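You operate a simulated robot arm through the tools that you are given. There is no shell and no other tool. Be economical: measure what you need, move in short steps, check, and stop when the job is done.

You are at the controls of a simulated robot arm. One attempt, no reset.

JOB
Put things in order on the top of the trestle bench. At the end: the red round block stands where the white bag pump stood; the yellow oblong block is on the red keepsake box; the plant tag (marked "CHIVES") from the top of the trestle bench is on the small saucer; the white bag pump stands where the plant tag stood; whatever was shut is shut again. Leave all else as you found it, and nothing knocked over.
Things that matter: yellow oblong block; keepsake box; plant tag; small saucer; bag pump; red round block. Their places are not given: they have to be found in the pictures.

It is judged by the outcome, as a careful person would: the job done as asked, and still so three seconds after it is handed in. It fails if anything else is knocked over, pushed out of place, dropped, spilled or broken.

ROBOT AND FRAMES
A 6-joint arm with a two-finger parallel gripper, fixed in place. Base frame: the origin is at the foot of the arm, x ahead of it, y to its left, z up; the work surface is at about z = 0.8. Readings come in m, degrees, newtons and seconds.
With the tool pointing down near the work surface it reaches from about 0.24 to 0.64 m from the base axis. Its first joint turns from -66.0 to 66.0 degrees. Payload 2.7 kg.
The tool frame sits at the grasp point between the pads (the TCP): z along the fingers, y along the line on which they close. The tips reach 0.023 m beyond it. Largest opening 0.094 m; finger width 0.038, thickness 0.01; the body of the gripper, 0.054 by 0.096 m, starts 0.039 m behind the TCP.
Orientation is that of the tool frame in the base frame, as [roll, pitch, yaw] about the fixed x, y, z axes, in that order (R = Rz(yaw) Ry(pitch) Rx(roll)). With the fingers straight down and closing along the base's y, the tool's x points along the base's -x, its y along +y and its z along -z.

CONTROLS
- The arm moves only by the tool arm_command. Its arguments are lists of equal length, an entry for each row: "xyz": the shift along the tool's x, y, z in mm, a list of three; "delta_rot": the turn, a rotation vector about the tool's x, y, z in degrees, a list of three. In form: {"xyz": [[tx, ty, tz], ...], "delta_rot": [[ax, ay, az], ...]}. A call has 1 to 20 rows; each row shifts and turns the commanded pose from where the row before left it, along the tool's axes as they then stand. "jaw" is the opening, from 0 (shut) to 1 (fully open), set as the call begins (left out, the last holds). A row lasts 0.2 s, in which the tool goes at most 0.05 m and 8.6 degrees; a call with a longer step from one row to the next is refused whole, and so is a gripper value outside its range. Where a pose cannot be reached the arm comes as near as it can. A force on the tool above 40 N (or 10 N above the force at the start of the call, whichever is more), or a blocked arm, ends the call early, and 0.2 s more pass. Each finger travels about 0.045 m/s and halts on what it meets, pressing with about 33 N; the grip force reading is that of the motor and also rises with nothing between the fingers. The clock runs only during rows and for 0.2 s after the last one: add rows that do not move to give the fingers time. It gives the time, the measured TCP pose, the force on the tool (base axes), the opening and the grip force at its end, in the units of the frame above (readings bear some noise).
- Cameras (640 x 400 px; columns grow to the right, rows downward): "scene" is fixed at [0.0712, -0.4269, 1.4061]; the picture's right is [0.80, -0.60, 0.00], its down [-0.34, -0.46, -0.82] and it looks along [0.49, 0.66, -0.57] (base axes); focal length 315 px, centre (320, 200). "wrist" rides on the gripper at [-0.039, 0, -0.044] in the tool frame; the picture's right is [0.00, -1.00, 0.00], its down [0.97, 0.00, -0.24] and it looks along [0.24, 0.00, 0.97] (tool axes); focal length 218 px, centre (320, 200).
- camera(camera): a new picture of that camera. It takes no simulated time.
- point_at(camera, pixels): for up to 12 pixels [column, row] of the newest picture of that camera ("zoom" is the newest enlarged one), the place [x, y, z] in the base frame of the surface seen there, good to about 0.002 m. It takes no simulated time.
- zoom(camera, box): a new picture of the part [left, top, right, bottom] of that camera's present view, enlarged. It takes no simulated time.
- close_job(): hands the job in; it is judged then, once.

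Go step by step. Measure first, check grasps and placings, and put right what went wrong. The budget is 80 turns and 54 pictures, counting those below and the enlarged ones. Unless the task says otherwise, let go and move clear before handing in, and close with one line.

The tools are called after "Call:" by a JSON object that holds its "api" and its "payload". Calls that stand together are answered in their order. arm_command: Moves the arm, as the interface text tells. Its arguments: {"type":"object","properties":{"xyz":{"type":"array"},"delta_rot":{"type":"array"},"jaw":{"type":"number"}},"required":["xyz","delta_rot"]} The other tools are called the same way: camera (camera) takes a picture; point_at (camera, pixels) gives the place of the surface under pixels of a picture; zoom (camera, box) takes an enlarged picture of a part of a camera's view; close_job () hands the job in.

At the start:

```text
time: 0.0
eef_pos: [0.3866, 0.142, 1.1137]
orientation: [-180.0, 0.1, 179.9]
wrist_force: [0.0, 1.1, 0.6]
grip_width: 0.0939
grasp_force: 0.1
```

scene: 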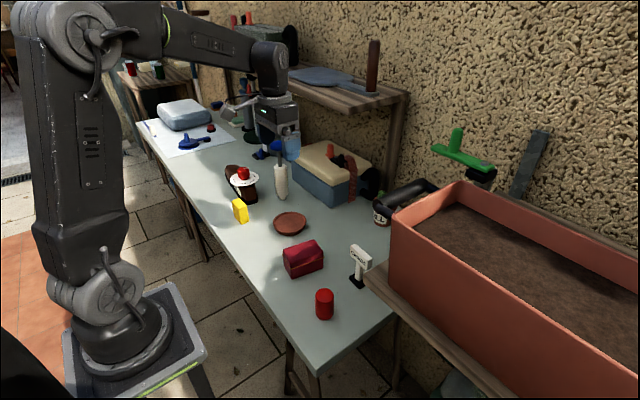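
wrist: 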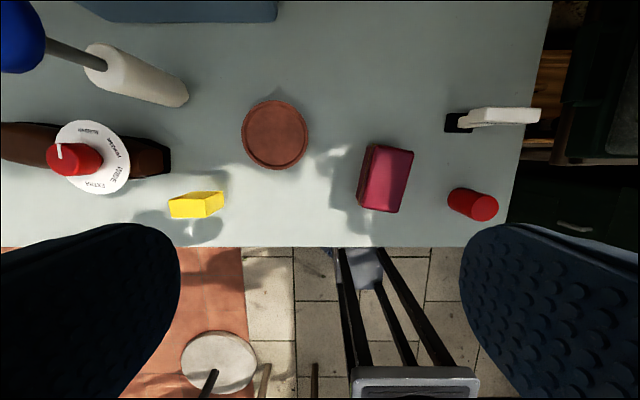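

The pictures show the yellow block (240,210), saucer (290,223), red box (303,258), plant tag (358,265), red cylinder (325,303) and a white upright thing (281,180). I'll zoom in for detail.

Call:
{"api": "zoom", "payload": {"camera": "scene", "box": [210, 120, 350, 230]}}

Call:
{"api": "zoom", "payload": {"camera": "scene", "box": [260, 200, 420, 330]}}

Call:
{"api": "zoom", "payload": {"camera": "scene", "box": [130, 80, 270, 190]}}

```text
3.64 times, centred on (280, 175) of scene
```

zoom: 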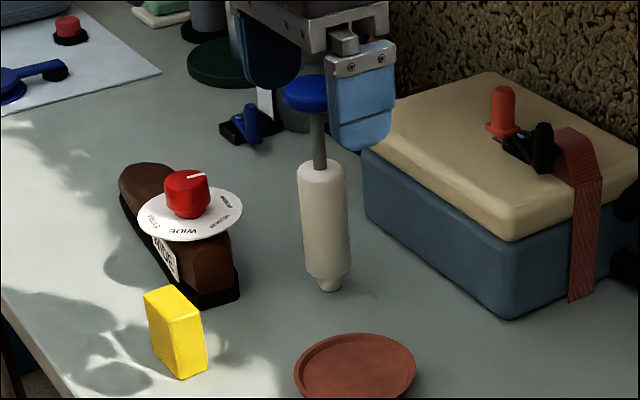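

```text
3.08 times, centred on (340, 265) of scene
```

zoom: 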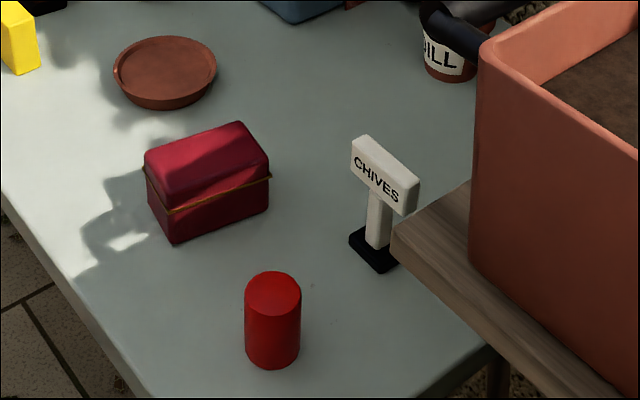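

```text
3.64 times, centred on (200, 135) of scene
```

zoom: 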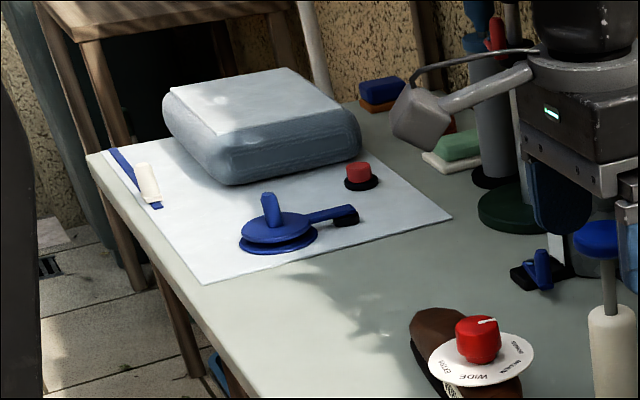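

The white pump with a blue plunger knob is at (281,180); the tag CHIVES is at the near right. I'll measure the key points.

Call:
{"api": "point_at", "payload": {"camera": "wrist", "pixels": [[275, 135], [275, 160], [458, 122], [462, 117], [535, 115], [490, 110], [484, 207], [182, 213], [216, 208], [190, 196], [224, 193], [400, 150]]}}

Call:
{"api": "point_at", "payload": {"camera": "scene", "pixels": [[281, 146], [281, 158], [282, 175], [282, 198], [283, 163], [325, 295], [325, 315], [300, 246], [290, 225], [276, 218], [360, 253], [358, 283]]}}

Call:
{"api": "zoom", "payload": {"camera": "wrist", "box": [340, 80, 560, 240]}}

Call:
{"api": "zoom", "payload": {"camera": "wrist", "box": [0, 0, 340, 240]}}

```text
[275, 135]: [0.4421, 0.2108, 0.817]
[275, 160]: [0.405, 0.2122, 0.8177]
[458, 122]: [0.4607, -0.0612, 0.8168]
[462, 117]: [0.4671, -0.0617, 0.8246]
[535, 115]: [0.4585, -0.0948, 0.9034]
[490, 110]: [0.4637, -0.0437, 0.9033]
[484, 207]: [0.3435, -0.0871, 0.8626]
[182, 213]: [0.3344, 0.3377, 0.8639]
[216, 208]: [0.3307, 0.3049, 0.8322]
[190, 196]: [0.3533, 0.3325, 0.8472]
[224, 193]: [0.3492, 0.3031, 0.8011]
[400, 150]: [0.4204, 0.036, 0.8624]
```

```text
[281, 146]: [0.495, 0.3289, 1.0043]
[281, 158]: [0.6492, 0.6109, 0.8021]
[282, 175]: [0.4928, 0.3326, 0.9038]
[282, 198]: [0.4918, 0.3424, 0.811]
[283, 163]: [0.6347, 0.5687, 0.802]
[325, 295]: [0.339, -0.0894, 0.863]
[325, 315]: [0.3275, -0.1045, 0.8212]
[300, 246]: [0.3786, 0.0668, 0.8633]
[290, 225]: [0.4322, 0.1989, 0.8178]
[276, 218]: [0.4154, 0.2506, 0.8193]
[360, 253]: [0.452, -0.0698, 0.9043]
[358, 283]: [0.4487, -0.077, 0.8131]
```

```text
2.50 times, centred on (450, 160) of wrist
```

zoom: 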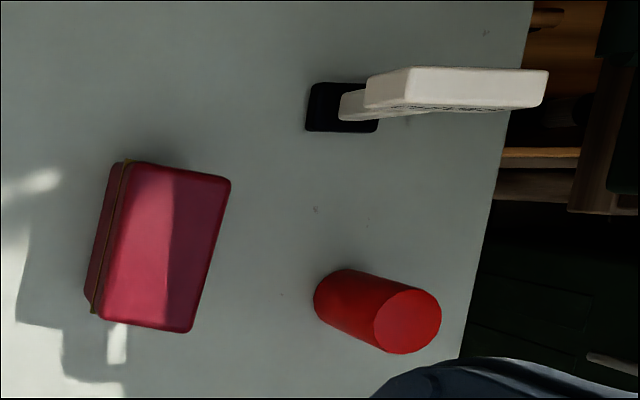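

```text
1.67 times, centred on (170, 120) of wrist
```

zoom: 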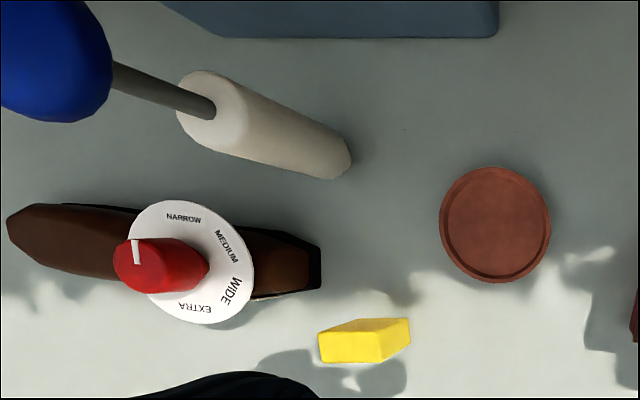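

The pump knob's top is near (0.495,0.33,1.004), and the tag's sign top is near z 0.904. I'll measure the outlines, the shelf and the planter for clearance.

Call:
{"api": "point_at", "payload": {"camera": "scene", "pixels": [[400, 98], [350, 97], [300, 80], [368, 275], [390, 255], [395, 225], [465, 185], [330, 150], [345, 200], [250, 170], [240, 175], [243, 185]]}}

Call:
{"api": "zoom", "payload": {"camera": "scene", "box": [330, 225, 400, 295]}}

```text
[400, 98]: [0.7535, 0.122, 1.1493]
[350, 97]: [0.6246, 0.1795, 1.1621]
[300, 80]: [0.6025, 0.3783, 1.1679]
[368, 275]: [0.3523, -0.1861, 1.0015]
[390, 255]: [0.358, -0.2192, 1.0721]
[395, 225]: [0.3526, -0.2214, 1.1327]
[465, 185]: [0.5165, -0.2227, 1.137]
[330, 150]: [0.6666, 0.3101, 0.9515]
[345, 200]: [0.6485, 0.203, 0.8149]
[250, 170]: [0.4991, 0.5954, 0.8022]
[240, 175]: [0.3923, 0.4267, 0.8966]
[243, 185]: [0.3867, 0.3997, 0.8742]
```

```text
5.71 times, centred on (365, 260) of scene
```

zoom: 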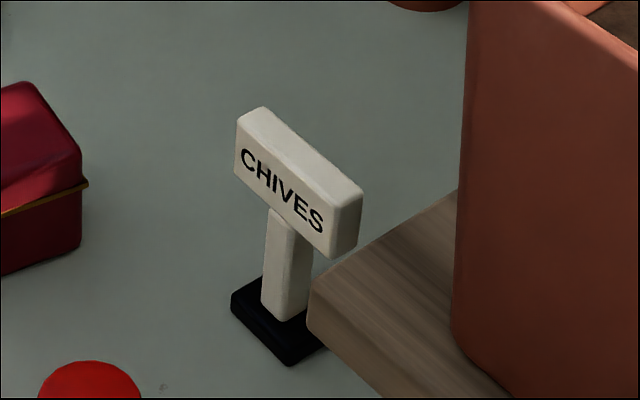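

The planter plank starts at y≈-0.186 (z 1.0) and the shelf has z≈1.15 with its front edge near x 0.6. I'll measure the tag's sign corners on this zoom.

Call:
{"api": "point_at", "payload": {"camera": "zoom", "pixels": [[244, 118], [264, 112], [332, 205], [355, 190], [240, 170], [318, 245], [240, 295], [290, 360], [285, 300], [320, 285], [355, 230], [285, 215]]}}

Call:
{"api": "point_at", "payload": {"camera": "scene", "pixels": [[320, 103], [335, 106], [310, 98], [360, 108], [290, 62], [275, 88], [274, 147], [290, 147], [277, 170], [287, 170], [281, 140], [281, 149]]}}

```text
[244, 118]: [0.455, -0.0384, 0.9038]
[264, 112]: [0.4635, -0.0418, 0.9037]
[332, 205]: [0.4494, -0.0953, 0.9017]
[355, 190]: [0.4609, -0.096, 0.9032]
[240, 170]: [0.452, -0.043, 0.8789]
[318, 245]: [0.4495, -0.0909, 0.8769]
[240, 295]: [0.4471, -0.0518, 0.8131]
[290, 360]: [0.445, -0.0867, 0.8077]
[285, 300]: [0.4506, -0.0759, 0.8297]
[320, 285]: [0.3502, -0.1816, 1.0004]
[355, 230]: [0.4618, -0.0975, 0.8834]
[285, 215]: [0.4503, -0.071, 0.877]
```

```text
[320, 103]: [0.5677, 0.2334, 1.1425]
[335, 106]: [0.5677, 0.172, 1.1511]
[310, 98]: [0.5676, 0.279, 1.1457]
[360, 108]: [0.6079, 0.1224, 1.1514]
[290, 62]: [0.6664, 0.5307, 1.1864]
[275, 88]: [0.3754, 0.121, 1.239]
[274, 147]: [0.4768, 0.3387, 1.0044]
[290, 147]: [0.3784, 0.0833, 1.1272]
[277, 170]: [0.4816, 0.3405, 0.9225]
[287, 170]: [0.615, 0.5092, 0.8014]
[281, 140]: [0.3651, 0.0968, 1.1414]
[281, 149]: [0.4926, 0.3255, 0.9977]
```

The sign's top runs nearly along y (about 3° off) and is centred at (0.457,-0.069), thickness ~12 mm. I'll move above it and turn the tool so the fingers close along x.

Call:
{"api": "arm_command", "payload": {"xyz": [[-12, -35, 0], [-12, -35, 0], [-12, -35, 0], [-12, -35, 0], [-12, -35, 0], [-10, -36, 0], [0, 0, 0], [0, 0, 0], [0, 0, 0], [0, 0, 0], [0, 0, 0], [0, 0, 0], [0, 0, 0], [0, 0, 0], [0, 0, 0], [0, 0, 0], [0, 0, 0], [0, 0, 0]], "delta_rot": [[0, 0, 0], [0, 0, 0], [0, 0, 0], [0, 0, 0], [0, 0, 0], [0, 0, 0], [0, 0, -8], [0, 0, -8], [0, 0, -8], [0, 0, -8], [0, 0, -8], [0, 0, -8], [0, 0, -8], [0, 0, -8], [0, 0, -8], [0, 0, -8], [0, 0, -7], [0, 0, 0]], "jaw": 1}}

Call:
{"api": "camera", "payload": {"camera": "wrist"}}

Call:
{"api": "camera", "payload": {"camera": "scene"}}

```text
time: 3.8
eef_pos: [0.4563, -0.0679, 1.1131]
orientation: [-179.9, 0.2, -92.9]
wrist_force: [-0.1, 0.0, -1.0]
grip_width: 0.094
grasp_force: 0.0
```

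```text
45 pictures are left
```

wrist: 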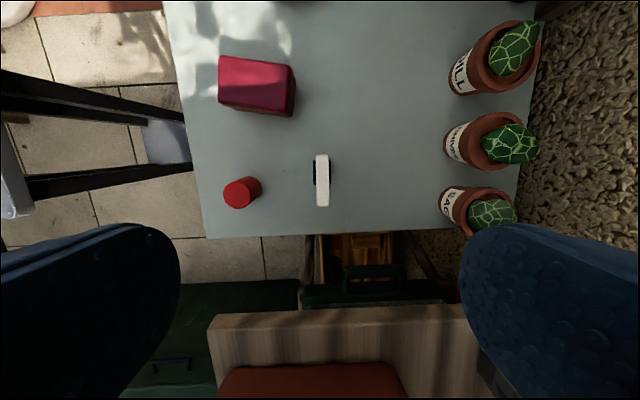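

```text
44 pictures are left
```

scene: 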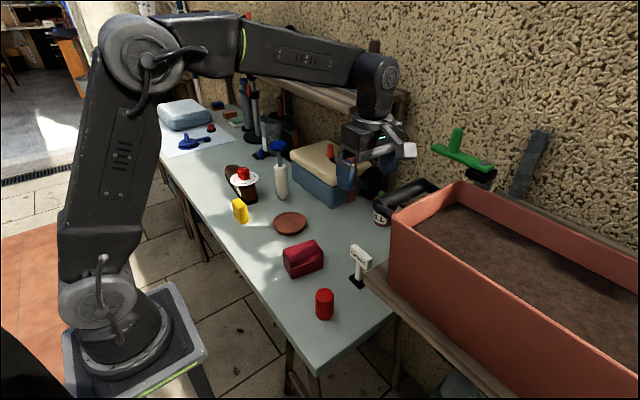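

The tool is turned; the sign top shows at (322,180), almost vertical in the picture. I'll measure it and, while the pump is unblocked, its outline too.

Call:
{"api": "point_at", "payload": {"camera": "wrist", "pixels": [[317, 157], [326, 157], [318, 204], [328, 204], [322, 180]]}}

Call:
{"api": "zoom", "payload": {"camera": "scene", "box": [245, 130, 325, 210]}}

```text
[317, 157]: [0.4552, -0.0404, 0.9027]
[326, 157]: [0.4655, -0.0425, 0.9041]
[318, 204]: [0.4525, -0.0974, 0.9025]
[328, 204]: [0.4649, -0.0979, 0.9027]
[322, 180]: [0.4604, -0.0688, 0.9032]
```

```text
5.00 times, centred on (285, 170) of scene
```

zoom: 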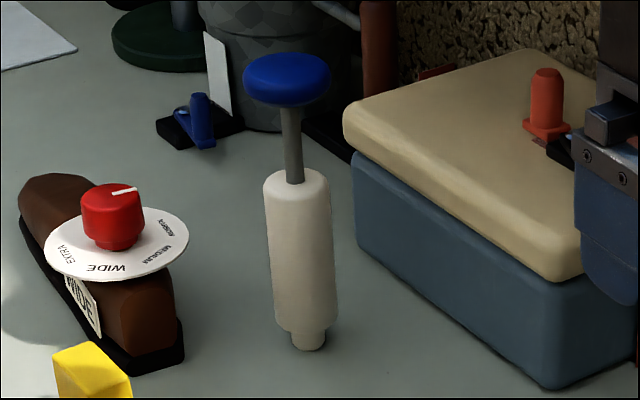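

The sign's centre is at about (0.459,-0.069). I'll measure the pump in this zoom and descend toward the tag.

Call:
{"api": "point_at", "payload": {"camera": "zoom", "pixels": [[245, 80], [329, 80], [287, 62], [287, 102], [291, 140], [297, 185], [266, 230], [330, 230], [300, 230], [308, 345], [275, 320], [337, 310]]}}

Call:
{"api": "arm_command", "payload": {"xyz": [[0, 3, 40], [0, 0, 40], [0, 0, 40], [0, 0, 40], [0, 0, 30], [0, 0, 15], [0, 0, 14], [0, 0, 0]], "delta_rot": [[0, 0, 0], [0, 0, 0], [0, 0, 0], [0, 0, 0], [0, 0, 0], [0, 0, 0], [0, 0, 0], [0, 0, 0]]}}

Call:
{"api": "camera", "payload": {"camera": "wrist"}}

```text
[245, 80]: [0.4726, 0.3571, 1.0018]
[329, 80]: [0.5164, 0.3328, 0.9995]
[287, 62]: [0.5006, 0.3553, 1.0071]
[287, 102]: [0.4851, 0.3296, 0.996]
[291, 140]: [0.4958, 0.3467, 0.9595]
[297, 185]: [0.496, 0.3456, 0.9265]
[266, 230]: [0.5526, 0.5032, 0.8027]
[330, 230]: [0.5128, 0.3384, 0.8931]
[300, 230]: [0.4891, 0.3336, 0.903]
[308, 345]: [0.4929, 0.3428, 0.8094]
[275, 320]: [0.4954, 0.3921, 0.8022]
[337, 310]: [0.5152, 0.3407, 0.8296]
```

```text
time: 4.3
eef_pos: [0.4553, -0.068, 1.0632]
orientation: [-178.6, -0.6, -92.9]
wrist_force: [1.3, 0.3, 5.3]
grip_width: 0.0939
grasp_force: 0.0
stopped in row 2: the force on the tool passed its limit (the readings are from after the stop); the commanded pose is now the measured one
```

```text
42 pictures are left
```

wrist: 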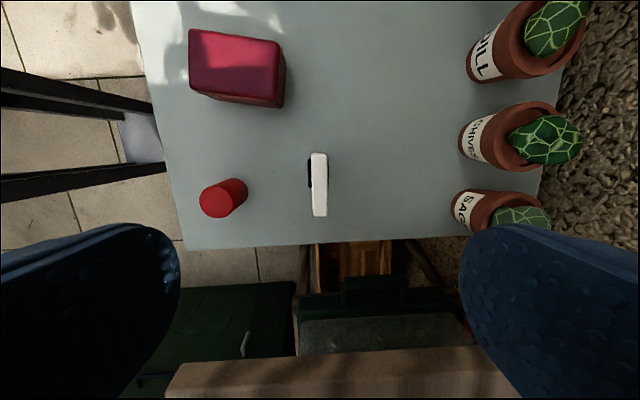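

The descent stopped at z 1.063 with contact and a slight tilt, so something in the wrist touched. I'll look.

Call:
{"api": "zoom", "payload": {"camera": "scene", "box": [280, 30, 520, 230]}}

Call:
{"api": "camera", "payload": {"camera": "scene"}}

```text
2.00 times, centred on (400, 130) of scene
```

zoom: 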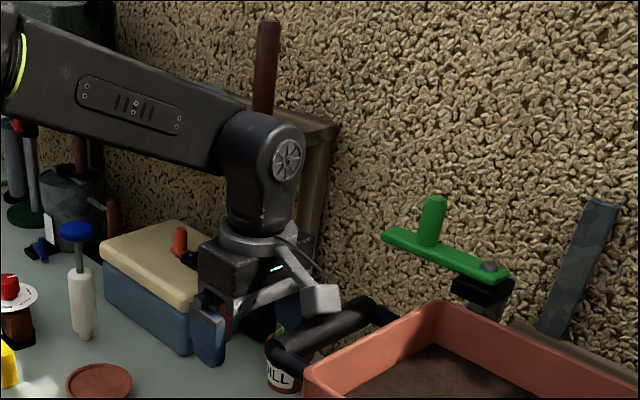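

```text
40 pictures are left
```

scene: 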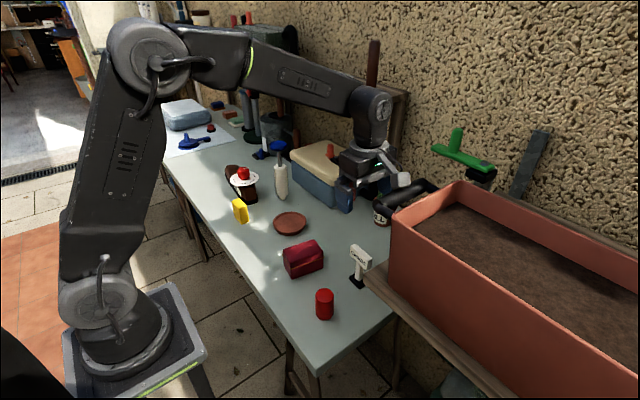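

Call:
{"api": "point_at", "payload": {"camera": "zoom", "pixels": [[320, 300], [300, 255], [320, 330], [285, 345], [362, 310], [390, 318], [215, 330], [240, 345], [440, 240], [480, 290], [255, 310], [285, 265]]}}

Call:
{"api": "zoom", "payload": {"camera": "scene", "box": [330, 130, 450, 230]}}

```text
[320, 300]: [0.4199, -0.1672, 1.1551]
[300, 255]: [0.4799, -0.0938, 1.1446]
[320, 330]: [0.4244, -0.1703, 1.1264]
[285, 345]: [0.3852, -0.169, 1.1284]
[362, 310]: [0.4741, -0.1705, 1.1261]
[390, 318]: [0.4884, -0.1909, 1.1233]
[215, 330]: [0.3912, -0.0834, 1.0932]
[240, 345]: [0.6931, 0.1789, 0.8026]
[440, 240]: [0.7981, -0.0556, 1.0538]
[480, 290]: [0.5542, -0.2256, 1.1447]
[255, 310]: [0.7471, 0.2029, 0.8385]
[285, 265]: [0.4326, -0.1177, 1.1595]
```

```text
4.00 times, centred on (390, 180) of scene
```

zoom: 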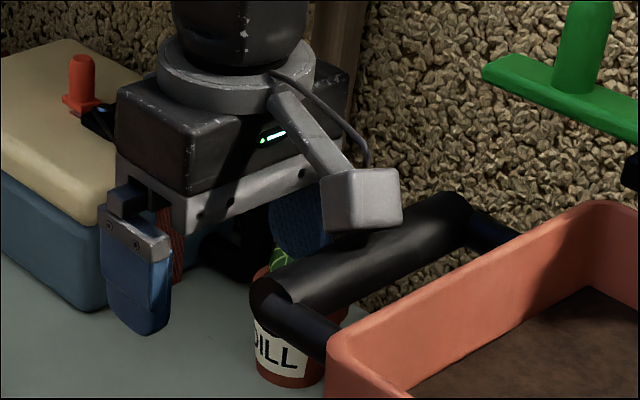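

A handle bar on the planter sits at y≈-0.17, z≈1.12, and the gripper's side box (tool +x side, ~0.1 m out) rested on it. I'll go straight up, level, and turn the tool by 180° so that box points to +y.

Call:
{"api": "arm_command", "payload": {"xyz": [[0, 0, -20], [0, 0, -35], [0, 0, -35], [0, 0, 0], [0, 0, 0], [0, 0, 0], [0, 0, 0], [0, 0, 0], [0, 0, 0], [0, 0, 0], [0, 0, 0], [0, 0, 0], [0, 0, 0], [0, 0, 0], [0, 0, 0]], "delta_rot": [[0, 0, 0], [0, 0, 0], [-1.4, -0.6, 0], [0, 0, 8], [0, 0, 8], [0, 0, 8], [0, 0, 8], [0, 0, 8], [0, 0, 8], [0, 0, 8], [0, 0, 8], [0, 0, 8], [0, 0, 8], [0, 0, 8], [0, 0, 2]]}}

Call:
{"api": "arm_command", "payload": {"xyz": [[0, 0, 0], [0, 0, 0], [0, 0, 0], [0, 0, 0], [0, 0, 0], [0, 0, 0], [0, 0, 0], [0, 0, 0], [0, 0, 0], [0, 0, 0], [0, 0, 0], [0, 0, 0], [0, 0, 0]], "delta_rot": [[0, 0, 8], [0, 0, 8], [0, 0, 8], [0, 0, 8], [0, 0, 8], [0, 0, 8], [0, 0, 8], [0, 0, 8], [0, 0, 8], [0, 0, 8], [0, 0, 8], [0, 0, 2], [0, 0, 0]]}}

Call:
{"api": "camera", "payload": {"camera": "scene"}}

```text
time: 7.5
eef_pos: [0.4549, -0.0673, 1.152]
orientation: [180.0, -0.1, 177.0]
wrist_force: [-0.1, -0.2, -0.1]
grip_width: 0.0938
grasp_force: 0.0
```

```text
time: 10.3
eef_pos: [0.4534, -0.0672, 1.1516]
orientation: [-179.9, 0.0, 87.0]
wrist_force: [-0.5, 0.0, 0.1]
grip_width: 0.0941
grasp_force: 0.1
```

```text
38 pictures are left
```

scene: 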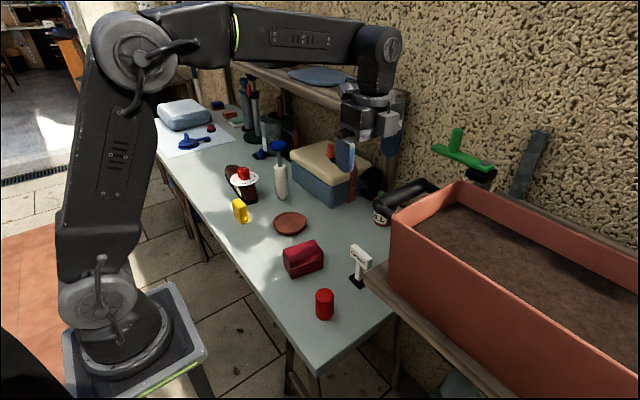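

The turn worked (yaw 87°). I'll check where the side box is now.

Call:
{"api": "zoom", "payload": {"camera": "scene", "box": [310, 60, 430, 180]}}

Call:
{"api": "point_at", "payload": {"camera": "scene", "pixels": [[386, 124], [376, 126], [345, 155], [390, 148], [350, 110], [365, 120]]}}

Call:
{"api": "camera", "payload": {"camera": "wrist"}}

```text
3.33 times, centred on (370, 120) of scene
```

zoom: 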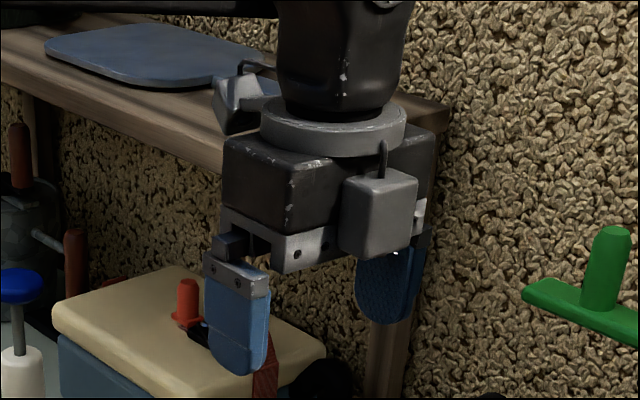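

```text
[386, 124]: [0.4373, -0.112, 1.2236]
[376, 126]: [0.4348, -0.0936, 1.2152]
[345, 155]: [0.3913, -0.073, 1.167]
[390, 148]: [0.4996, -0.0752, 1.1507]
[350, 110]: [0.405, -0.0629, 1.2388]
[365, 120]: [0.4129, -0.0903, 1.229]
```

```text
36 pictures are left
```

wrist: 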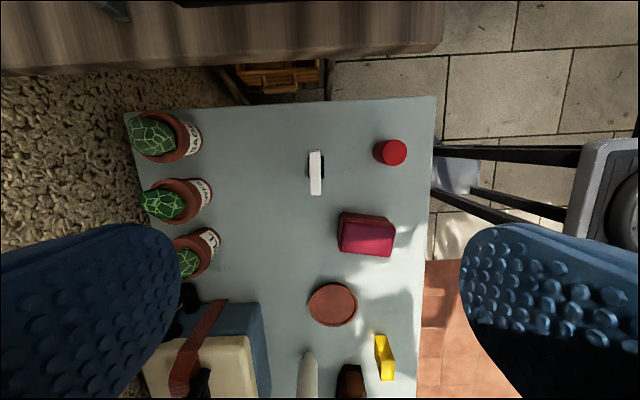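

The small camera box is now at y≥-0.115, clear of the handle (y≤-0.15). I'll descend onto the sign.

Call:
{"api": "arm_command", "payload": {"xyz": [[-1.5, 5.5, 0], [0, 0, 30], [0, 0, 30], [0, 0, 30], [0, 0, 30], [0, 0, 30], [0, 0, 30], [0, 0, 30], [0, 0, 20], [0, 0, 0]], "delta_rot": [[0, 0, 0], [0, 0, 0], [0, 0, 0], [0, 0, 0], [0, 0, 0], [0, 0, 0], [0, 0, 0], [0, 0, 0], [0, 0, 0], [0, 0, 0]]}}

Call:
{"api": "camera", "payload": {"camera": "wrist"}}

Call:
{"api": "camera", "payload": {"camera": "scene"}}

```text
time: 12.6
eef_pos: [0.458, -0.0703, 0.9197]
orientation: [-180.0, 0.0, 87.1]
wrist_force: [-1.0, -0.2, 0.6]
grip_width: 0.0942
grasp_force: 0.1
```

```text
35 pictures are left
```

wrist: 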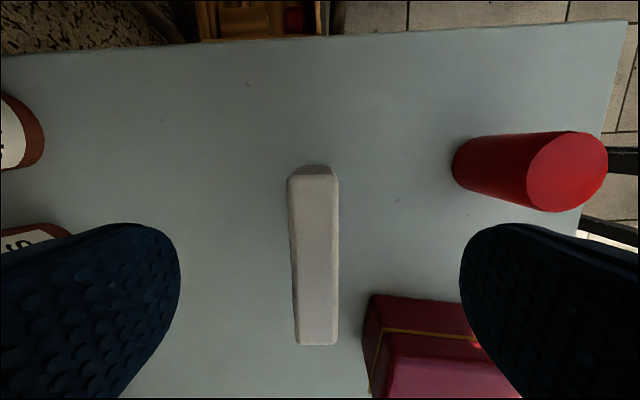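

```text
34 pictures are left
```

scene: 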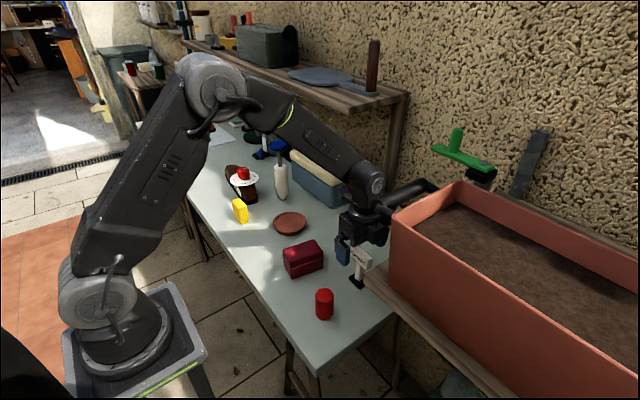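

The sign is centred (col 318) between the fingers. I'll go down 27 mm and close.

Call:
{"api": "arm_command", "payload": {"xyz": [[0, 0, 14], [0, 0, 13], [0, 0, 0]], "delta_rot": [[0, 0, 0], [0, 0, 0], [0, 0, 0]]}}

Call:
{"api": "arm_command", "payload": {"xyz": [[0, 0, 0], [0, 0, 0], [0, 0, 0], [0, 0, 0], [0, 0, 0], [0, 0, 0]], "delta_rot": [[0, 0, 0], [0, 0, 0], [0, 0, 0], [0, 0, 0], [0, 0, 0], [0, 0, 0]], "jaw": 0}}

Call:
{"api": "arm_command", "payload": {"xyz": [[0, 0, -5], [0, 0, -15], [0, 0, -20], [0, 0, 0]], "delta_rot": [[0, 0, 0], [0, 0, 0], [0, 0, 0], [0, 0, 0]]}}

Call:
{"api": "zoom", "payload": {"camera": "scene", "box": [270, 180, 430, 300]}}

```text
time: 13.3
eef_pos: [0.4587, -0.0704, 0.8941]
orientation: [-179.9, 0.0, 87.1]
wrist_force: [0.4, 0.2, 0.0]
grip_width: 0.094
grasp_force: 0.1
```

```text
time: 14.8
eef_pos: [0.458, -0.0706, 0.8934]
orientation: [-179.8, 0.0, 87.1]
wrist_force: [-0.2, 0.3, 0.5]
grip_width: 0.015
grasp_force: 33.1
```

```text
time: 15.8
eef_pos: [0.46, -0.0703, 0.9355]
orientation: [-179.8, 0.1, 87.0]
wrist_force: [-0.9, -0.7, 0.8]
grip_width: 0.0149
grasp_force: 32.9
```

```text
3.33 times, centred on (350, 240) of scene
```

zoom: 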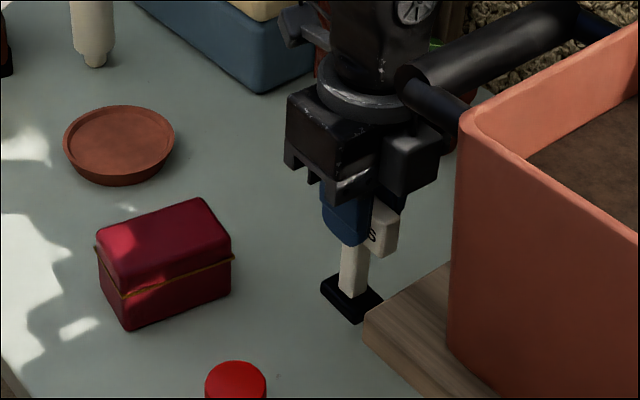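

The tag is held upright. I'll measure the saucer's rim and floor in this zoom.

Call:
{"api": "point_at", "payload": {"camera": "zoom", "pixels": [[66, 140], [173, 138], [118, 107], [120, 172], [118, 140], [90, 140], [145, 138], [118, 115], [118, 163], [118, 152]]}}

```text
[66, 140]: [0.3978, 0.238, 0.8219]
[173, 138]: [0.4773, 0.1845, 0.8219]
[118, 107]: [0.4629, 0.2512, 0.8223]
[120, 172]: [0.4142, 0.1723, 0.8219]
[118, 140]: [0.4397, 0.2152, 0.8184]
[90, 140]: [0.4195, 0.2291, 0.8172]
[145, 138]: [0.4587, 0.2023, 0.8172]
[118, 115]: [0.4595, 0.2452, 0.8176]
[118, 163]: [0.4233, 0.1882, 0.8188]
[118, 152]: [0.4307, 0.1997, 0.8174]
```

Saucer centre ≈ (0.438,0.2115), floor z 0.8177. The side bracket would come near the pump at this yaw, so I'll lift, move off the planter, and turn back to yaw 180 before travelling.

Call:
{"api": "arm_command", "payload": {"xyz": [[0, 0, -25], [0, 0, -35], [0, 0, -20], [30, 0, 0], [30, 0, 0], [0, 0, 0], [0, 0, 0], [0, 0, 0], [0, 0, 0], [0, 0, 0], [0, 0, 0], [0, 0, 0], [0, 0, 0], [0, 0, 0], [0, 0, 0], [0, 0, 0], [0, 0, 0], [0, 0, 0]], "delta_rot": [[0, 0, 0], [0, 0, 0], [0, 0, 0], [0, 0, 0], [0, 0, 0], [0, 0, -8], [0, 0, -8], [0, 0, -8], [0, 0, -8], [0, 0, -8], [0, 0, -8], [0, 0, -8], [0, 0, -8], [0, 0, -8], [0, 0, -8], [0, 0, -8], [0, 0, -5], [0, 0, 0]]}}

Call:
{"api": "camera", "payload": {"camera": "wrist"}}

```text
time: 19.6
eef_pos: [0.4621, -0.0095, 1.015]
orientation: [-180.0, -0.1, -179.9]
wrist_force: [-0.3, -0.6, 0.1]
grip_width: 0.0149
grasp_force: 32.9
```

```text
32 pictures are left
```

wrist: 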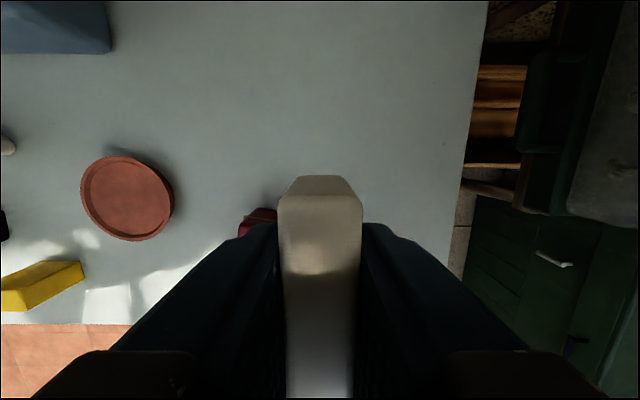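

Held well at yaw 180. Now travel to over the saucer and come down partway.

Call:
{"api": "arm_command", "payload": {"xyz": [[4, 36, 0], [4, 37, 0], [4, 37, 0], [4, 37, 0], [4, 37, 0], [4, 37, 0], [0, 0, 0], [0, 0, 30], [0, 0, 30], [0, 0, 25], [0, 0, 0]], "delta_rot": [[0, 0, 0], [0, 0, 0], [0, 0, 0], [0, 0, 0], [0, 0, 0], [0, 0, 0], [0, 0, 0], [0, 0, 0], [0, 0, 0], [0, 0, 0], [0, 0, 0]]}}

Call:
{"api": "zoom", "payload": {"camera": "scene", "box": [220, 130, 360, 250]}}

```text
time: 21.9
eef_pos: [0.4381, 0.2115, 0.9295]
orientation: [179.9, -0.1, -179.9]
wrist_force: [-0.4, -0.6, -1.0]
grip_width: 0.0148
grasp_force: 32.4
```

```text
3.33 times, centred on (290, 190) of scene
```

zoom: 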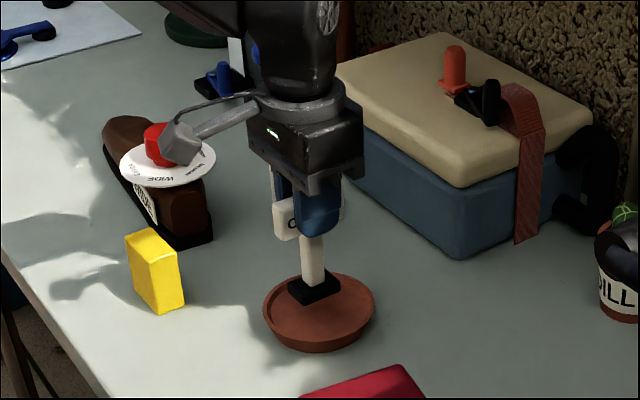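

The tag base is over the saucer. I'll lower gently to contact (~0.910).

Call:
{"api": "arm_command", "payload": {"xyz": [[0, 0, 8], [0, 0, 6], [0, 0, 3], [0, 0, 2], [0, 0, 1], [0, 0, 0]], "delta_rot": [[0, 0, 0], [0, 0, 0], [0, 0, 0], [0, 0, 0], [0, 0, 0], [0, 0, 0]]}}

Call:
{"api": "zoom", "payload": {"camera": "scene", "box": [260, 170, 330, 240]}}

```text
time: 23.4
eef_pos: [0.4365, 0.211, 0.9095]
orientation: [-179.9, -0.1, -179.9]
wrist_force: [-0.3, -1.0, 0.2]
grip_width: 0.0149
grasp_force: 33.6
```

```text
5.71 times, centred on (295, 205) of scene
```

zoom: 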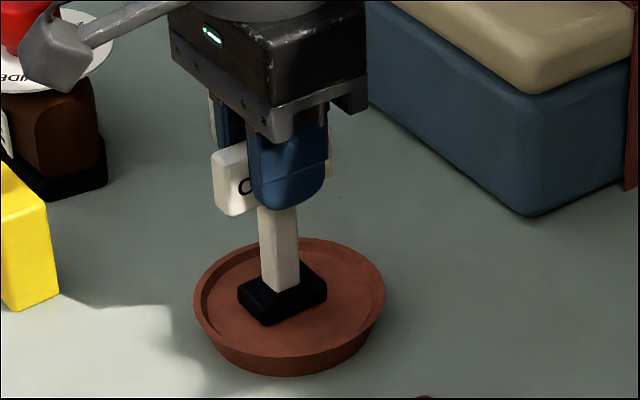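

Almost on the floor; no contact force yet. I'll take two 1 mm steps.

Call:
{"api": "arm_command", "payload": {"xyz": [[0, 0, 1], [0, 0, 0]], "delta_rot": [[0, 0, 0], [0, 0, 0]]}}

Call:
{"api": "arm_command", "payload": {"xyz": [[0, 0, 1], [0, 0, 0]], "delta_rot": [[0, 0, 0], [0, 0, 0]]}}

```text
time: 23.9
eef_pos: [0.4371, 0.2113, 0.9096]
orientation: [179.9, -0.1, -179.9]
wrist_force: [-1.0, 0.3, 3.9]
grip_width: 0.015
grasp_force: 32.8
```

```text
time: 24.6
eef_pos: [0.4379, 0.2113, 0.91]
orientation: [179.9, 0.0, -179.9]
wrist_force: [-2.4, -1.9, 13.0]
grip_width: 0.0149
grasp_force: 32.8
```

Contact confirmed (13 N). I'll ease off 1 mm, open, and rise.

Call:
{"api": "arm_command", "payload": {"xyz": [[0, 0, -1], [0, 0, 0]], "delta_rot": [[0, 0, 0], [0, 0, 0]]}}

Call:
{"api": "arm_command", "payload": {"xyz": [[0, 0, 0], [0, 0, 0], [0, 0, 0], [0, 0, 0], [0, 0, 0], [0, 0, -20], [0, 0, -40], [0, 0, -40], [0, 0, -40], [0, 0, -40], [0, 0, -20], [0, 0, 0]], "delta_rot": [[0, 0, 0], [0, 0, 0], [0, 0, 0], [0, 0, 0], [0, 0, 0], [0, 0, 0], [0, 0, 0], [0, 0, 0], [0, 0, 0], [0, 0, 0], [0, 0, 0], [0, 0, 0]], "jaw": 1}}

Call:
{"api": "camera", "payload": {"camera": "wrist"}}

Call:
{"api": "camera", "payload": {"camera": "scene"}}

```text
time: 25.1
eef_pos: [0.4375, 0.2123, 0.9102]
orientation: [-180.0, 0.0, -179.9]
wrist_force: [-0.5, -0.1, 5.2]
grip_width: 0.0149
grasp_force: 33.0
```

```text
time: 27.8
eef_pos: [0.437, 0.2129, 1.1104]
orientation: [180.0, -0.1, -179.9]
wrist_force: [1.2, -0.2, 0.0]
grip_width: 0.0944
grasp_force: 0.2
```

```text
29 pictures are left
```

wrist: 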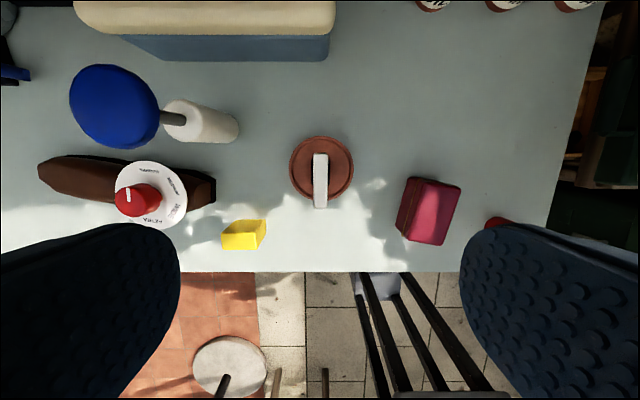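

```text
28 pictures are left
```

scene: 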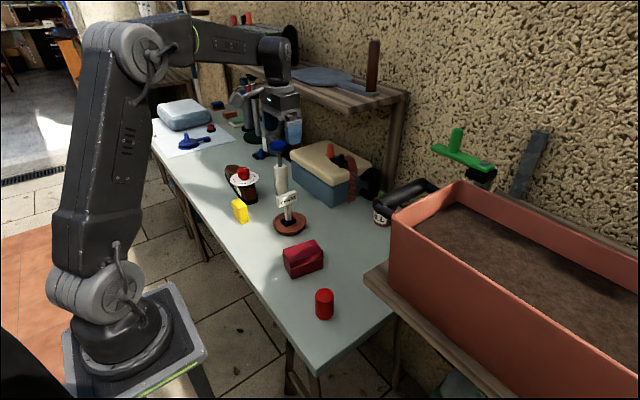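

The tag stands on the saucer at (320,175) in the wrist view. Now I'll measure the pump's knob and body in both views.

Call:
{"api": "point_at", "payload": {"camera": "wrist", "pixels": [[72, 100], [155, 100], [110, 68], [110, 145], [112, 100], [130, 70], [90, 130], [178, 119], [190, 100], [236, 128]]}}

Call:
{"api": "zoom", "payload": {"camera": "wrist", "box": [40, 40, 280, 190]}}

```text
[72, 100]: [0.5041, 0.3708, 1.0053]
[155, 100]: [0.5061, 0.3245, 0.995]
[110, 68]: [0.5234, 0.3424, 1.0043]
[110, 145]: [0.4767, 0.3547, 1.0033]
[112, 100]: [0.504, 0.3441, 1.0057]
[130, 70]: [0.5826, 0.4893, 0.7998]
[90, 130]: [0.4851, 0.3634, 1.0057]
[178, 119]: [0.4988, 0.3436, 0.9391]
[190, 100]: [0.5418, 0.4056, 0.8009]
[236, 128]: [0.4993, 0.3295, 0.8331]
```

```text
2.67 times, centred on (160, 115) of wrist
```

zoom: 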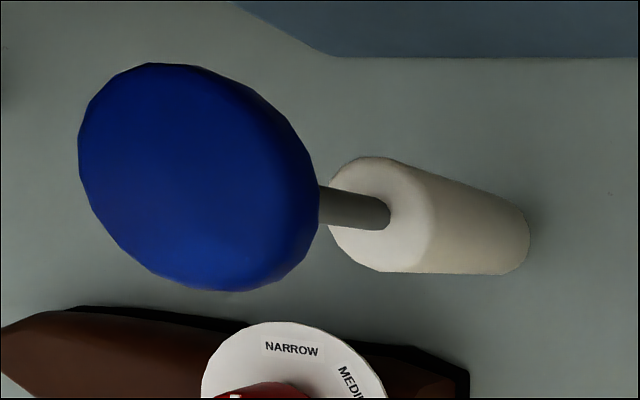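

The knob is a disc of radius ~23 mm centred at (0.500,0.346), z 0.985–1.007; gripping it from above keeps clear of the shelf edge (x 0.568). I'll move above it.

Call:
{"api": "arm_command", "payload": {"xyz": [[-15, 33, 0], [-15, 33, 0], [-15, 33, 0], [-17, 34, 0], [0, 0, 0], [0, 0, 20], [0, 0, 20], [0, 0, 0]], "delta_rot": [[0, 0, 0], [0, 0, 0], [0, 0, 0], [0, 0, 0], [0, 0, 0], [0, 0, 0], [0, 0, 0], [0, 0, 0]]}}

Call:
{"api": "camera", "payload": {"camera": "wrist"}}

Call:
{"api": "zoom", "payload": {"camera": "scene", "box": [210, 30, 370, 210]}}

```text
time: 29.6
eef_pos: [0.4931, 0.3378, 1.0689]
orientation: [180.0, -0.2, -179.9]
wrist_force: [1.2, 0.6, -0.2]
grip_width: 0.0938
grasp_force: 0.0
out of reach, approached as far as the arm can: row 4
```

```text
26 pictures are left
```

wrist: 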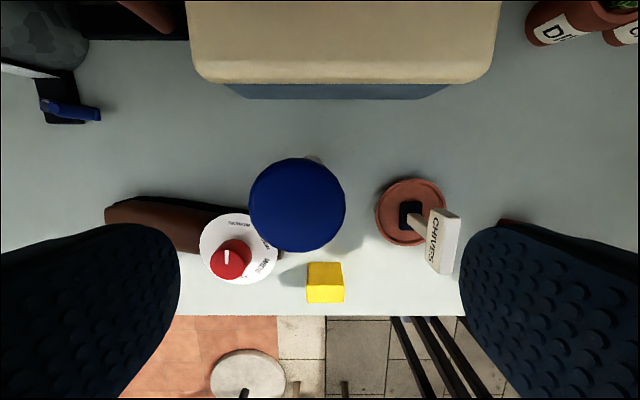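

```text
2.22 times, centred on (290, 120) of scene
```

zoom: 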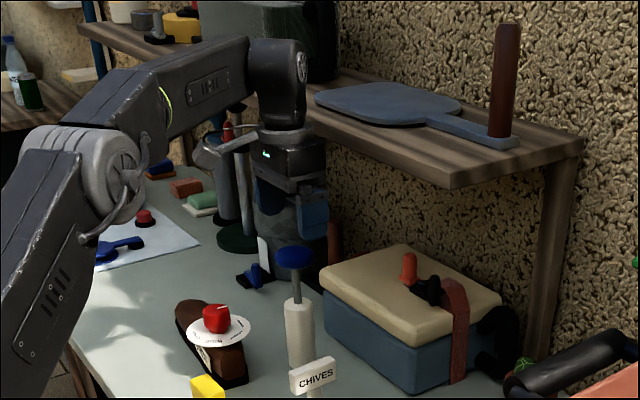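

It hit the reach limit a little short at that height; lower it should reach farther. I'll measure the knob here and then descend with the offset.

Call:
{"api": "point_at", "payload": {"camera": "wrist", "pixels": [[251, 205], [342, 205], [297, 160], [297, 249], [297, 205], [265, 172], [330, 172], [265, 238], [330, 238]]}}

Call:
{"api": "arm_command", "payload": {"xyz": [[0, 0, 20], [-3, 4, 10], [-3, 4, 0], [0, 0, 0]], "delta_rot": [[0, 0, 0], [0, 0, 0], [0, 0, 0], [0, 0, 0]]}}

Call:
{"api": "camera", "payload": {"camera": "wrist"}}

```text
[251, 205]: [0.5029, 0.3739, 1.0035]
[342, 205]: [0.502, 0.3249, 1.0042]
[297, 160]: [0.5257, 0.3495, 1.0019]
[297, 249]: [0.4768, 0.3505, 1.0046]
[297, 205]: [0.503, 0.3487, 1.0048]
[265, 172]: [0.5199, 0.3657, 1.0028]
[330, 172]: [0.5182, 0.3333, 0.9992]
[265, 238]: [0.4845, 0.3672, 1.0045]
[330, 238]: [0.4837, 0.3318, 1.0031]
```

```text
time: 30.6
eef_pos: [0.5001, 0.3444, 1.0387]
orientation: [-180.0, -0.1, -179.8]
wrist_force: [0.2, 0.2, 0.2]
grip_width: 0.0941
grasp_force: 0.0
```

```text
24 pictures are left
```

wrist: 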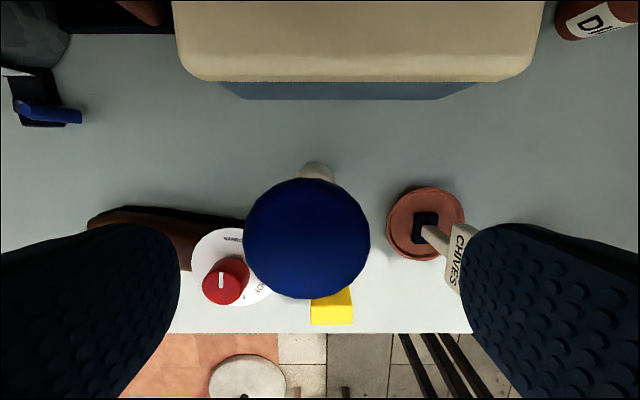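

The knob centre is (0.5015,0.349), so I need 5 mm more in y. I'll adjust and descend to z ≈ 0.995.

Call:
{"api": "arm_command", "payload": {"xyz": [[-1.5, 5, 0], [0, 0, 0], [0, 0, 15], [0, 0, 15], [0, 0, 13], [0, 0, 0]], "delta_rot": [[0, 0, 0], [0, 0, 0], [0, 0, 0], [0, 0, 0], [0, 0, 0], [0, 0, 0]]}}

Call:
{"api": "camera", "payload": {"camera": "wrist"}}

```text
time: 31.9
eef_pos: [0.5026, 0.3487, 0.9955]
orientation: [179.9, -0.1, -179.9]
wrist_force: [-0.8, -0.2, 0.0]
grip_width: 0.0941
grasp_force: 0.1
```

```text
23 pictures are left
```

wrist: 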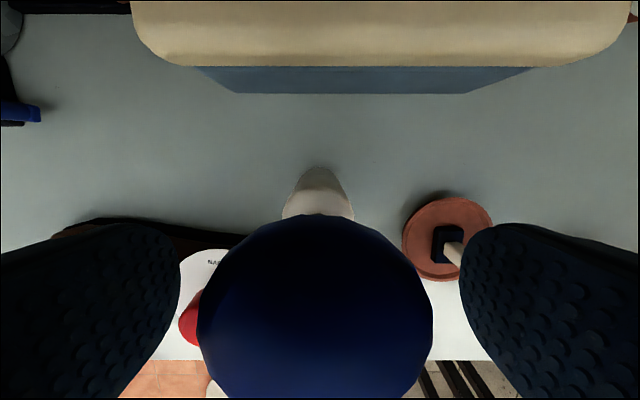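

The knob is centred (cols 198–432). Closing.

Call:
{"api": "arm_command", "payload": {"xyz": [[0, 0, 0], [0, 0, 0], [0, 0, 0], [0, 0, 0], [0, 0, 0]], "delta_rot": [[0, 0, 0], [0, 0, 0], [0, 0, 0], [0, 0, 0], [0, 0, 0]], "jaw": 0}}

Call:
{"api": "arm_command", "payload": {"xyz": [[0, 0, -5], [0, 0, -10], [0, 0, 0]], "delta_rot": [[0, 0, 0], [0, 0, 0], [0, 0, 0]]}}

Call:
{"api": "zoom", "payload": {"camera": "scene", "box": [225, 100, 345, 220]}}

```text
time: 33.1
eef_pos: [0.502, 0.3488, 0.9971]
orientation: [180.0, 0.0, -179.9]
wrist_force: [-0.3, 0.7, 0.1]
grip_width: 0.0514
grasp_force: 32.6
```

```text
time: 34.0
eef_pos: [0.5017, 0.349, 1.011]
orientation: [180.0, -0.2, -179.9]
wrist_force: [0.3, -0.4, -1.7]
grip_width: 0.0514
grasp_force: 32.8
```

```text
3.33 times, centred on (285, 160) of scene
```

zoom: 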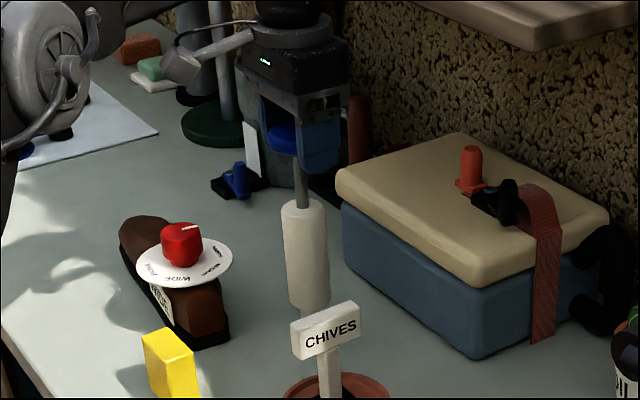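

The whole pump came up (body rim rose with the knob). Lifting further while drawing inward, so that its bottom (TCP−0.195) clears the tag's top at 0.92.

Call:
{"api": "arm_command", "payload": {"xyz": [[0, 0, -12], [0, 0, -13], [8, -8, -20], [8, -8, -20], [8, -8, -20], [8, 0, -25], [8, 0, -25], [0, 0, -10], [0, 0, 0]], "delta_rot": [[0, 0, 0], [0, 0, 0], [0, 0, 0], [0, 0, 0], [0, 0, 0], [0, 0, 0], [0, 0, 0], [0, 0, 0], [0, 0, 0]]}}

Call:
{"api": "camera", "payload": {"camera": "scene"}}

```text
time: 36.0
eef_pos: [0.4629, 0.3252, 1.156]
orientation: [179.9, -0.2, -179.9]
wrist_force: [-0.2, 0.2, -1.2]
grip_width: 0.0514
grasp_force: 33.4
```

```text
21 pictures are left
```

scene: 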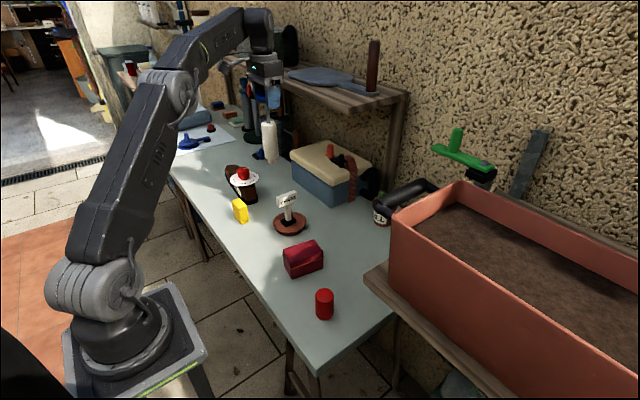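

The pump hangs straight. Traversing to above the tag's old place (0.459,-0.0695).

Call:
{"api": "arm_command", "payload": {"xyz": [[0, -20, 0], [0, -30, 0], [0, -33, 0], [0, -35, 0], [0, -35, 0], [0, -35, 0], [0, -35, 0], [0, -35, 0], [1, -35, 0], [1, -35, 0], [1, -30, 0], [1, -22, 0], [0, -15, 0], [0, 0, 0], [0, 0, 0]], "delta_rot": [[0, 0, 0], [0, 0, 0], [0, 0, 0], [0, 0, 0], [0, 0, 0], [0, 0, 0], [0, 0, 0], [0, 0, 0], [0, 0, 0], [0, 0, 0], [0, 0, 0], [0, 0, 0], [0, 0, 0], [0, 0, 0], [0, 0, 0]]}}

Call:
{"api": "arm_command", "payload": {"xyz": [[0, 0, 15], [0, 0, 20], [0, 0, 20], [0, 0, 20], [0, 0, 20], [0, 0, 20], [0, 0, 15], [0, 0, 10], [0, 0, 0]], "delta_rot": [[0, 0, 0], [0, 0, 0], [0, 0, 0], [0, 0, 0], [0, 0, 0], [0, 0, 0], [0, 0, 0], [0, 0, 0], [0, 0, 0]]}}

Call:
{"api": "camera", "payload": {"camera": "scene"}}

```text
time: 39.1
eef_pos: [0.4606, -0.0695, 1.1568]
orientation: [-179.9, -0.2, -179.8]
wrist_force: [0.5, -0.3, -2.0]
grip_width: 0.0513
grasp_force: 32.9
```

```text
time: 41.1
eef_pos: [0.4591, -0.0712, 1.0157]
orientation: [-180.0, -0.1, -179.9]
wrist_force: [0.1, -0.8, -2.4]
grip_width: 0.0512
grasp_force: 33.8
```

```text
20 pictures are left
```

scene: 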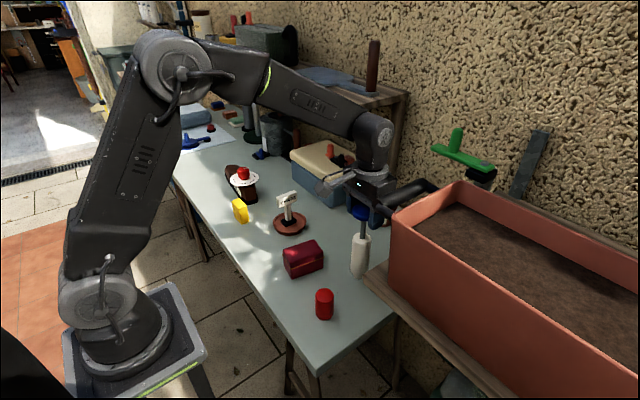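

The pump is ~18 mm above the bench. I'll check its verticality in a zoom.

Call:
{"api": "zoom", "payload": {"camera": "scene", "box": [325, 205, 405, 285]}}

```text
5.00 times, centred on (365, 245) of scene
```

zoom: 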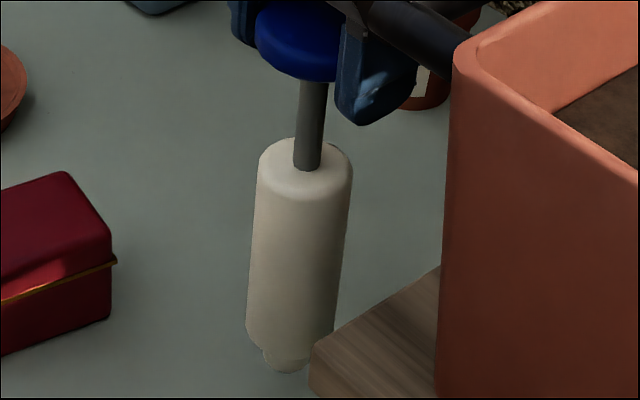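

Call:
{"api": "point_at", "payload": {"camera": "zoom", "pixels": [[304, 100], [317, 100], [310, 100], [304, 155], [317, 155], [311, 155], [303, 210], [300, 250], [293, 300], [288, 360], [260, 200], [252, 300]]}}

```text
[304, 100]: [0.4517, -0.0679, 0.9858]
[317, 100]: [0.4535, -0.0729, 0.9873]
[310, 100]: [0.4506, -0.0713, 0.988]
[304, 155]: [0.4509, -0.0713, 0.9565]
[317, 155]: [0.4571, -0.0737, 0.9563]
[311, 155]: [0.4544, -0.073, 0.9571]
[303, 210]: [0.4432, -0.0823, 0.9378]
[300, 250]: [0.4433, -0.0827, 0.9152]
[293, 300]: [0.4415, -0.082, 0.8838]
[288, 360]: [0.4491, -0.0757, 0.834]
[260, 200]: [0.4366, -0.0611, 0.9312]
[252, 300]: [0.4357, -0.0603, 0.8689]
```

It's vertical within about a degree. Lowering to just above contact (TCP ≈0.998).

Call:
{"api": "arm_command", "payload": {"xyz": [[0, 1.5, 7], [0, 0, 6], [0, 0, 3], [0, 0, 1], [0, 0, 0], [0, 0, 0]], "delta_rot": [[0, 0, 0], [0, 0, 0], [0, 0, 0], [0, 0, 0], [0, 0, 0], [0, 0, 0]]}}

Call:
{"api": "arm_command", "payload": {"xyz": [[0, 0, 1], [0, 0, 0]], "delta_rot": [[0, 0, 0], [0, 0, 0]]}}

Call:
{"api": "arm_command", "payload": {"xyz": [[0, 0, 1], [0, 0, 0]], "delta_rot": [[0, 0, 0], [0, 0, 0]]}}

```text
time: 42.5
eef_pos: [0.4608, -0.0688, 0.9996]
orientation: [-179.9, -0.1, -179.9]
wrist_force: [0.4, 0.0, -2.2]
grip_width: 0.0512
grasp_force: 33.1
```

```text
time: 43.1
eef_pos: [0.4591, -0.0698, 0.9981]
orientation: [180.0, -0.1, -179.9]
wrist_force: [0.1, 0.0, -1.9]
grip_width: 0.0512
grasp_force: 33.1
```

```text
time: 43.8
eef_pos: [0.4597, -0.0677, 0.996]
orientation: [-180.0, -0.1, -179.8]
wrist_force: [0.4, -0.1, -2.1]
grip_width: 0.0512
grasp_force: 33.0
```

Still hanging (−2 N); the bottom is very close. Continuing in 1 mm steps.

Call:
{"api": "arm_command", "payload": {"xyz": [[0, 0, 1], [0, 0, 0]], "delta_rot": [[0, 0, 0], [0, 0, 0]]}}

Call:
{"api": "arm_command", "payload": {"xyz": [[0, 0, 1], [0, 0, 0]], "delta_rot": [[0, 0, 0], [0, 0, 0]]}}

Call:
{"api": "zoom", "payload": {"camera": "scene", "box": [325, 215, 405, 295]}}

```text
time: 44.4
eef_pos: [0.4601, -0.0681, 0.9975]
orientation: [-180.0, -0.2, -179.9]
wrist_force: [0.5, 0.5, -1.6]
grip_width: 0.0513
grasp_force: 33.0
```

```text
time: 45.0
eef_pos: [0.4591, -0.0677, 0.9955]
orientation: [-179.9, -0.1, 180.0]
wrist_force: [0.1, 0.5, 1.5]
grip_width: 0.0513
grasp_force: 32.5
```

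```text
5.00 times, centred on (365, 255) of scene
```

zoom: 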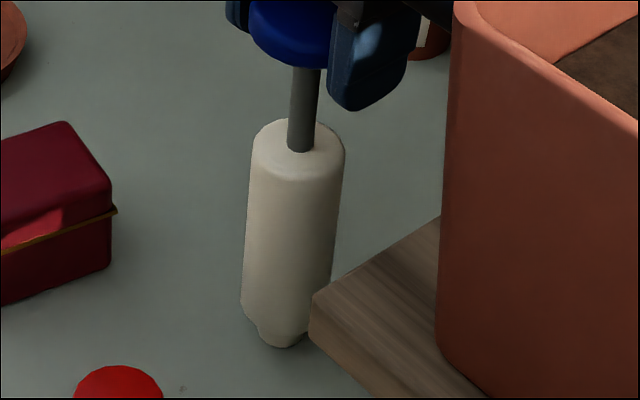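

Contact begins (force rose by 3.5 N). One more mm, then read.

Call:
{"api": "arm_command", "payload": {"xyz": [[0, 0, 0.7], [0, 0, 0], [0, 0, 0]], "delta_rot": [[0, 0, 0], [0, 0, 0], [0, 0, 0]]}}

Call:
{"api": "arm_command", "payload": {"xyz": [[0, 0, 0], [0, 0, 0]], "delta_rot": [[0, 0, 0], [0, 0, 0]], "jaw": 0.65}}

Call:
{"api": "zoom", "payload": {"camera": "scene", "box": [325, 195, 405, 295]}}

```text
time: 45.8
eef_pos: [0.4598, -0.0694, 0.9946]
orientation: [-180.0, -0.1, -179.8]
wrist_force: [0.7, 1.0, 1.2]
grip_width: 0.0513
grasp_force: 32.6
```

```text
time: 46.4
eef_pos: [0.4592, -0.0677, 0.9949]
orientation: [-180.0, -0.1, -179.9]
wrist_force: [-0.7, -0.8, 0.0]
grip_width: 0.061
grasp_force: 0.0
```

```text
4.00 times, centred on (365, 245) of scene
```

zoom: 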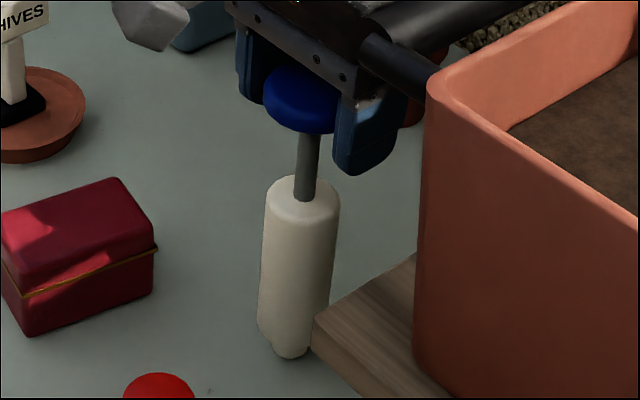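

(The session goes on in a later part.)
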